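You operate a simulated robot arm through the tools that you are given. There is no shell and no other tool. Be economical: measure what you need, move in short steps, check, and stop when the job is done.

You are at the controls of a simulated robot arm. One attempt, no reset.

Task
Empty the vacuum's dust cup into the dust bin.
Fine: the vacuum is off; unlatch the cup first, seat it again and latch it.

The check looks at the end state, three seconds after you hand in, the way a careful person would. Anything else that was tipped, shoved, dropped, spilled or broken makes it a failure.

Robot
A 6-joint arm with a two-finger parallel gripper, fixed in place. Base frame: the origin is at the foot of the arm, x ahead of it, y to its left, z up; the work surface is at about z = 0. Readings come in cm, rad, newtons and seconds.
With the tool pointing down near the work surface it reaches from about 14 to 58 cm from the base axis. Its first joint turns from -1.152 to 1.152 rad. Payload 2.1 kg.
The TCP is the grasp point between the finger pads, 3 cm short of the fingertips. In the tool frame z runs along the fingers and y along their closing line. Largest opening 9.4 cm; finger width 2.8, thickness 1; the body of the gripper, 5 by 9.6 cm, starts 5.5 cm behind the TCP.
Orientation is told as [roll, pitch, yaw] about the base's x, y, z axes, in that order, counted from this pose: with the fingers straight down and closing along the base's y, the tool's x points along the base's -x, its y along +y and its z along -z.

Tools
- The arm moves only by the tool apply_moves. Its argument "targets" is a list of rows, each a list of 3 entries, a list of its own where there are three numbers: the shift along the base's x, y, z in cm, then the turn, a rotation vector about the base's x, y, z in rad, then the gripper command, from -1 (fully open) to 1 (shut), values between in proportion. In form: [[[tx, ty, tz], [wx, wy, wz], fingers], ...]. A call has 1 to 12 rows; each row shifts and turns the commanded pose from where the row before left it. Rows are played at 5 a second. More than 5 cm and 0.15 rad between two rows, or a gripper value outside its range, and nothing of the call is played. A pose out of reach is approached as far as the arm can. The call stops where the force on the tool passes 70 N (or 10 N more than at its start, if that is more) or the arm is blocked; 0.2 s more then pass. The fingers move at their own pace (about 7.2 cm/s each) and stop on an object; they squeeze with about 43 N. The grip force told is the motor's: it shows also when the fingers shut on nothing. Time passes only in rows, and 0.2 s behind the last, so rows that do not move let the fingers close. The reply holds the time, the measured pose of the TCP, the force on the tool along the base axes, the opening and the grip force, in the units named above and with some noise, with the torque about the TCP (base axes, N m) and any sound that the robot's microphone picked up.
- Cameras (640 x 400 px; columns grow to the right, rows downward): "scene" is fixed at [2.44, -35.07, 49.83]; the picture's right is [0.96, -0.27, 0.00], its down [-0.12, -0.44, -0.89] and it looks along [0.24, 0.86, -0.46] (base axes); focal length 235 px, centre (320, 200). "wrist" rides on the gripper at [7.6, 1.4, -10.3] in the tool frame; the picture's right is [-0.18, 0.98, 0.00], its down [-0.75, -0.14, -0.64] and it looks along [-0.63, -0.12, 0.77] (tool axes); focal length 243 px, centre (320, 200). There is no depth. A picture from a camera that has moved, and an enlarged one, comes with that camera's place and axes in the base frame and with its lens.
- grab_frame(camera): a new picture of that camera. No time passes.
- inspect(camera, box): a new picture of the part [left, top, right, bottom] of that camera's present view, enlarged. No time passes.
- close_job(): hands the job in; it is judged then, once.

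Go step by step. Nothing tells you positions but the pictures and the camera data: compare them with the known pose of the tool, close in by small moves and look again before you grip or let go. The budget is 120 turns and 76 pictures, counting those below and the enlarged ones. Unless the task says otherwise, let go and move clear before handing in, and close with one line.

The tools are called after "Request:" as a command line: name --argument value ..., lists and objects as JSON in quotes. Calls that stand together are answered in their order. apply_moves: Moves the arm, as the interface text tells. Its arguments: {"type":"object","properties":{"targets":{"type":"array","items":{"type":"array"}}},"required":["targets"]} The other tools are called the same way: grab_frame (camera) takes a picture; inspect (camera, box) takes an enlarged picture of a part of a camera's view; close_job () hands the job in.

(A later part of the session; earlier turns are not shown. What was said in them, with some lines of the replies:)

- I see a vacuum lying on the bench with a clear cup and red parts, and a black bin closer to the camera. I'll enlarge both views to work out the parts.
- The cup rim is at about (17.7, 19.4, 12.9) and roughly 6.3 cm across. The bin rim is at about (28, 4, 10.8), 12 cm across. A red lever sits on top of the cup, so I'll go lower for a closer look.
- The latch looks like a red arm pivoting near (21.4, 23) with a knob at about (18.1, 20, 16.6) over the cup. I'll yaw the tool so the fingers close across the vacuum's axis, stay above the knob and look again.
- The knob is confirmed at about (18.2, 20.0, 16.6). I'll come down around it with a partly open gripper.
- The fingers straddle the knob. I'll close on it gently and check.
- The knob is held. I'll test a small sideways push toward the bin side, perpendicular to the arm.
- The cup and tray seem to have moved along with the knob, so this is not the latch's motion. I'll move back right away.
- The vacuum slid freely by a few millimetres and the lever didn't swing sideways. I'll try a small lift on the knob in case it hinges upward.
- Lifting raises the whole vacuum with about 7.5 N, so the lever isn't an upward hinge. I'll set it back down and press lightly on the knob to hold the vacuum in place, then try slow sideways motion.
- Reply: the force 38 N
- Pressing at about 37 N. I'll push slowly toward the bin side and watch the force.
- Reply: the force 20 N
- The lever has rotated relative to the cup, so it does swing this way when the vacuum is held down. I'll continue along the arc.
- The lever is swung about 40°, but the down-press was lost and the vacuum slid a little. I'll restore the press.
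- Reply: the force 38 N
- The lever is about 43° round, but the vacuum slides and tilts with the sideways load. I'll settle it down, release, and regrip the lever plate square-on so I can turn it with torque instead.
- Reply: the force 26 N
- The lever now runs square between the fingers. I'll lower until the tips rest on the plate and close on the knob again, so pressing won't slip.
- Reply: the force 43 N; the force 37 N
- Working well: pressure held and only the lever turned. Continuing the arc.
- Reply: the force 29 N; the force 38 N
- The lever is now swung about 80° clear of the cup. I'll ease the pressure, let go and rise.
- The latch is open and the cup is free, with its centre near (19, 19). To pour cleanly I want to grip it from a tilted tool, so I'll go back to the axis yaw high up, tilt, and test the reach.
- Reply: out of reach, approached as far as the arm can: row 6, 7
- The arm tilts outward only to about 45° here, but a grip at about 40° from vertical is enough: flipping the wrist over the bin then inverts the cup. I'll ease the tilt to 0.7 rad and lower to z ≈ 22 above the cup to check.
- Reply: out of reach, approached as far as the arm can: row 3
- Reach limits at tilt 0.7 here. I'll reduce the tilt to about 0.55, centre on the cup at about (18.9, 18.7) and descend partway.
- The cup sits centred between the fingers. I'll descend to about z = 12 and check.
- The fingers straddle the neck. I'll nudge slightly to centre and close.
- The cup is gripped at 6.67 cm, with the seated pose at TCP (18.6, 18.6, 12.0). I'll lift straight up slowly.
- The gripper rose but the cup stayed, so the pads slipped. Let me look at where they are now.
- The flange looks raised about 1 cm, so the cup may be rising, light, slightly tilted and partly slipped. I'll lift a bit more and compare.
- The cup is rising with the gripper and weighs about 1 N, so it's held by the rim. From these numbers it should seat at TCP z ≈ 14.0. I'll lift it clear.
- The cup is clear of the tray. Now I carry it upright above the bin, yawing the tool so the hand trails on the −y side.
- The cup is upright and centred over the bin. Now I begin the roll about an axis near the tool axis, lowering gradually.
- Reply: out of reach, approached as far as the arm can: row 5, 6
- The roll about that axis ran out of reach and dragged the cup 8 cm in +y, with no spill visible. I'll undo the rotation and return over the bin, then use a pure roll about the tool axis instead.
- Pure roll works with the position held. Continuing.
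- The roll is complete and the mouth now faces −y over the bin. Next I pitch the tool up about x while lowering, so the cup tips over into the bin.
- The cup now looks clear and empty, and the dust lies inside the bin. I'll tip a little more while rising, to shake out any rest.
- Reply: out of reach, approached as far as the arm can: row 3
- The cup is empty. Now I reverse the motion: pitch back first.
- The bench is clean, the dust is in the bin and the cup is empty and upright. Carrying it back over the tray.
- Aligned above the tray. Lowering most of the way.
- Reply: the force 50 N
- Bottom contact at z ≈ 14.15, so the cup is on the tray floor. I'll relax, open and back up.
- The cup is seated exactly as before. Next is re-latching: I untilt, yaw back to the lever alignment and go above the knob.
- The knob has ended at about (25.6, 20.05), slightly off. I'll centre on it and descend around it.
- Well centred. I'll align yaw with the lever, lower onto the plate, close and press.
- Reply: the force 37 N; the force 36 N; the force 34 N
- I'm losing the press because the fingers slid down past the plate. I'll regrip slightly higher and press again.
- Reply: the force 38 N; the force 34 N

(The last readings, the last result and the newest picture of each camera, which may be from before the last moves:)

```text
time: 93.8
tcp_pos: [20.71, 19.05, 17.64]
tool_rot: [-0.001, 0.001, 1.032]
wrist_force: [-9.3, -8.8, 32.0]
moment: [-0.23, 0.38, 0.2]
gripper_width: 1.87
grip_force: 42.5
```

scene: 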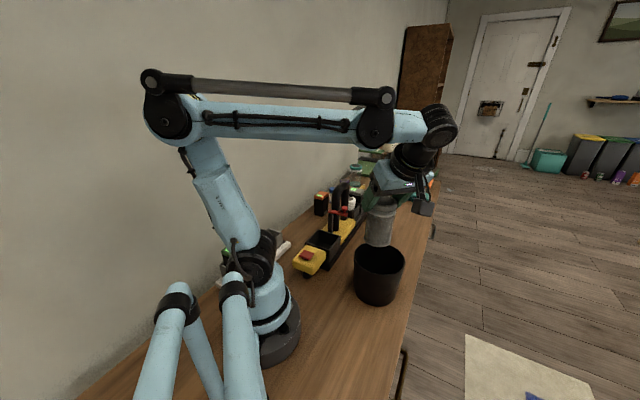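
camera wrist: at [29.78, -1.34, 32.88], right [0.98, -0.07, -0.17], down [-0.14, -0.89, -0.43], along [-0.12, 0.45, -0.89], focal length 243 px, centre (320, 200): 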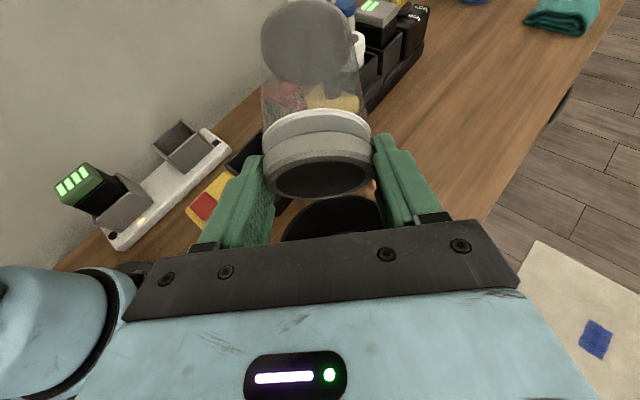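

Request:
apply_moves --targets '[[[-0.15, 0.06, -0.01], [0, 0, -0.04], 1], [[-0.145, 0.07, -0.01], [0, 0, -0.04], 1], [[-0.135, 0.085, -0.01], [0, 0, -0.04], 1], [[-0.125, 0.095, -0.01], [0, 0, -0.04], 1], [[-0.12, 0.1, -0.01], [0, 0, -0.04], 1], [[0, 0, 0], [0, 0, 0], 1]]'

Request:
grab_frame --camera "wrist"

```text
time: 95.2
tcp_pos: [20.14, 19.65, 17.44]
tool_rot: [0.0, 0.005, 0.831]
wrist_force: [-13.7, -7.4, 32.2]
moment: [-0.17, 0.43, 0.22]
gripper_width: 1.87
grip_force: 42.1
```

```text
4 pictures are left
camera wrist: at [13.86, 15.03, 27.68], right [-0.6, 0.8, 0.0], down [0.61, 0.46, 0.64], along [0.51, 0.38, -0.77], focal length 243 px, centre (320, 200)
```

wrist: 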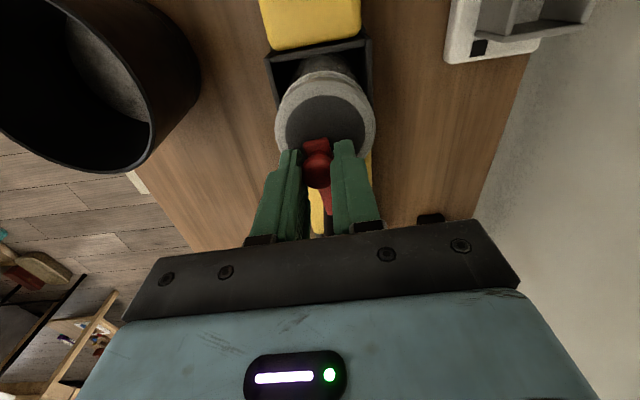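

Nearly home: the cup centre is about 0.5 cm to the wall side of the knob compared with the original latched view. A few more rows.

Request:
apply_moves --targets '[[[-0.14, 0.08, 0], [0, 0, -0.035], 1], [[-0.14, 0.09, 0], [0, 0, -0.035], 1], [[-0.12, 0.11, 0], [0, 0, -0.035], 1], [[-0.11, 0.115, 0], [0, 0, -0.035], 1], [[-0.1, 0.12, 0], [0, 0, -0.03], 1], [[0, 0, 0], [0, 0, 0], 1]]'

Request:
inspect --camera "wrist" --box '[240, 30, 400, 230]'

```text
time: 96.6
tcp_pos: [19.55, 20.17, 17.58]
tool_rot: [-0.001, 0.002, 0.661]
wrist_force: [-1.1, 1.7, -0.7]
moment: [0.41, 0.35, 0.67]
gripper_width: 1.93
grip_force: 43.3
```

```text
2.00 times, centred on (320, 130) of wrist
camera zoom: at [12.55, 16.73, 27.71], right [-0.46, 0.89, 0.0], down [0.68, 0.35, 0.64], along [0.57, 0.29, -0.77], focal length 485 px, centre (320, 340)
```

zoom: 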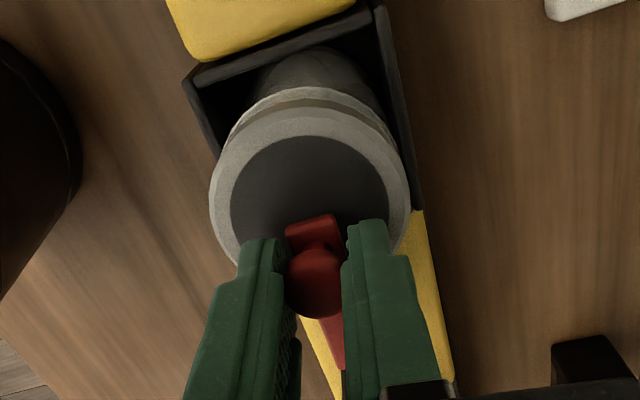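

The knob-to-cup relation now matches the original latched view, and the rising moment suggests the stop. I'll relax, release and rise to check.

Request:
apply_moves --targets '[[[0, 0, 0], [0, 0, 0.04], 1], [[0, 0, 0], [0, 0, 0], 0.4], [[0, 0, 0], [0, 0, 0], 0.3], [[0, 0, 1], [0, 0, 0], 0.3], [[0, 0, 3], [0, 0, 0], 0.3], [[0, 0, 4], [0, 0, 0], 0.3], [[0, 0, 4], [0, 0, 0], 0.3], [[0, 0, 0], [0, 0, 0], 0.3]]'

Request:
inspect --camera "wrist" --box '[240, 10, 400, 230]'

```text
time: 98.4
tcp_pos: [19.34, 20.16, 29.63]
tool_rot: [-0.001, 0.001, 0.703]
wrist_force: [0.5, 0.0, -0.6]
moment: [0.02, 0.01, 0.02]
gripper_width: 3.32
grip_force: 0.0
```

```text
1.82 times, centred on (320, 120) of wrist
camera zoom: at [12.61, 16.34, 39.7], right [-0.49, 0.87, 0.0], down [0.67, 0.38, 0.64], along [0.56, 0.32, -0.77], focal length 441 px, centre (320, 346)
```

zoom: 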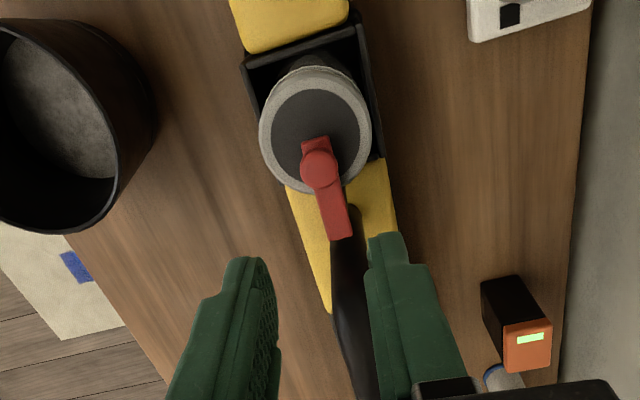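

The lever lies over the cup just as in the original latched view. I'll move clear upward and take one last overall look.

Request:
apply_moves --targets '[[[0, 0, 4], [0, 0, 0], -1], [[0, 0, 4], [0, 0, 0], -1], [[0, 0, 4], [0, 0, 0], -1], [[0, 0, 0], [0, 0, 0], -1]]'

Request:
inspect --camera "scene" --box '[270, 160, 430, 310]'

```text
time: 99.4
tcp_pos: [19.49, 19.94, 41.44]
tool_rot: [-0.002, 0.001, 0.703]
wrist_force: [-0.6, 1.0, 0.7]
moment: [0.0, 0.01, 0.0]
gripper_width: 9.4
grip_force: 0.0
```

```text
2.67 times, centred on (350, 235) of scene
camera zoom: at [2.44, -35.07, 49.83], right [0.96, -0.27, 0.0], down [-0.12, -0.44, -0.89], along [0.24, 0.86, -0.46], focal length 628 px, centre (240, 107)
```

zoom: 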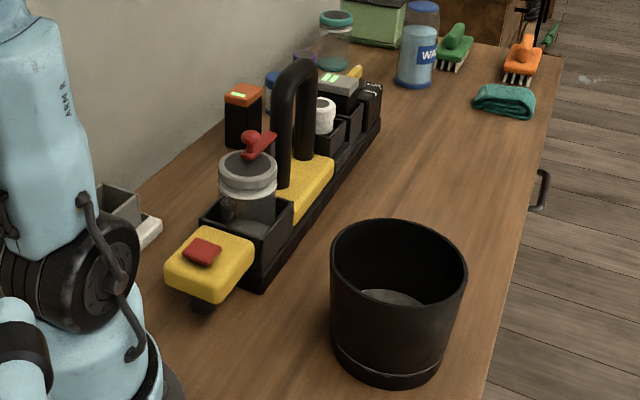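

The dust is in the bin, the empty cup is back in its tray with the latch over it, and nothing has been spilled on the bench. The arm is clear, so I'm handing in.

Request:
close_job

```text
The job is handed in.
```

The dust cup has been emptied into the bin, put back in its tray and latched, with no spills; the vacuum ended up about 1 cm from where it started because it slid while I worked the latch.
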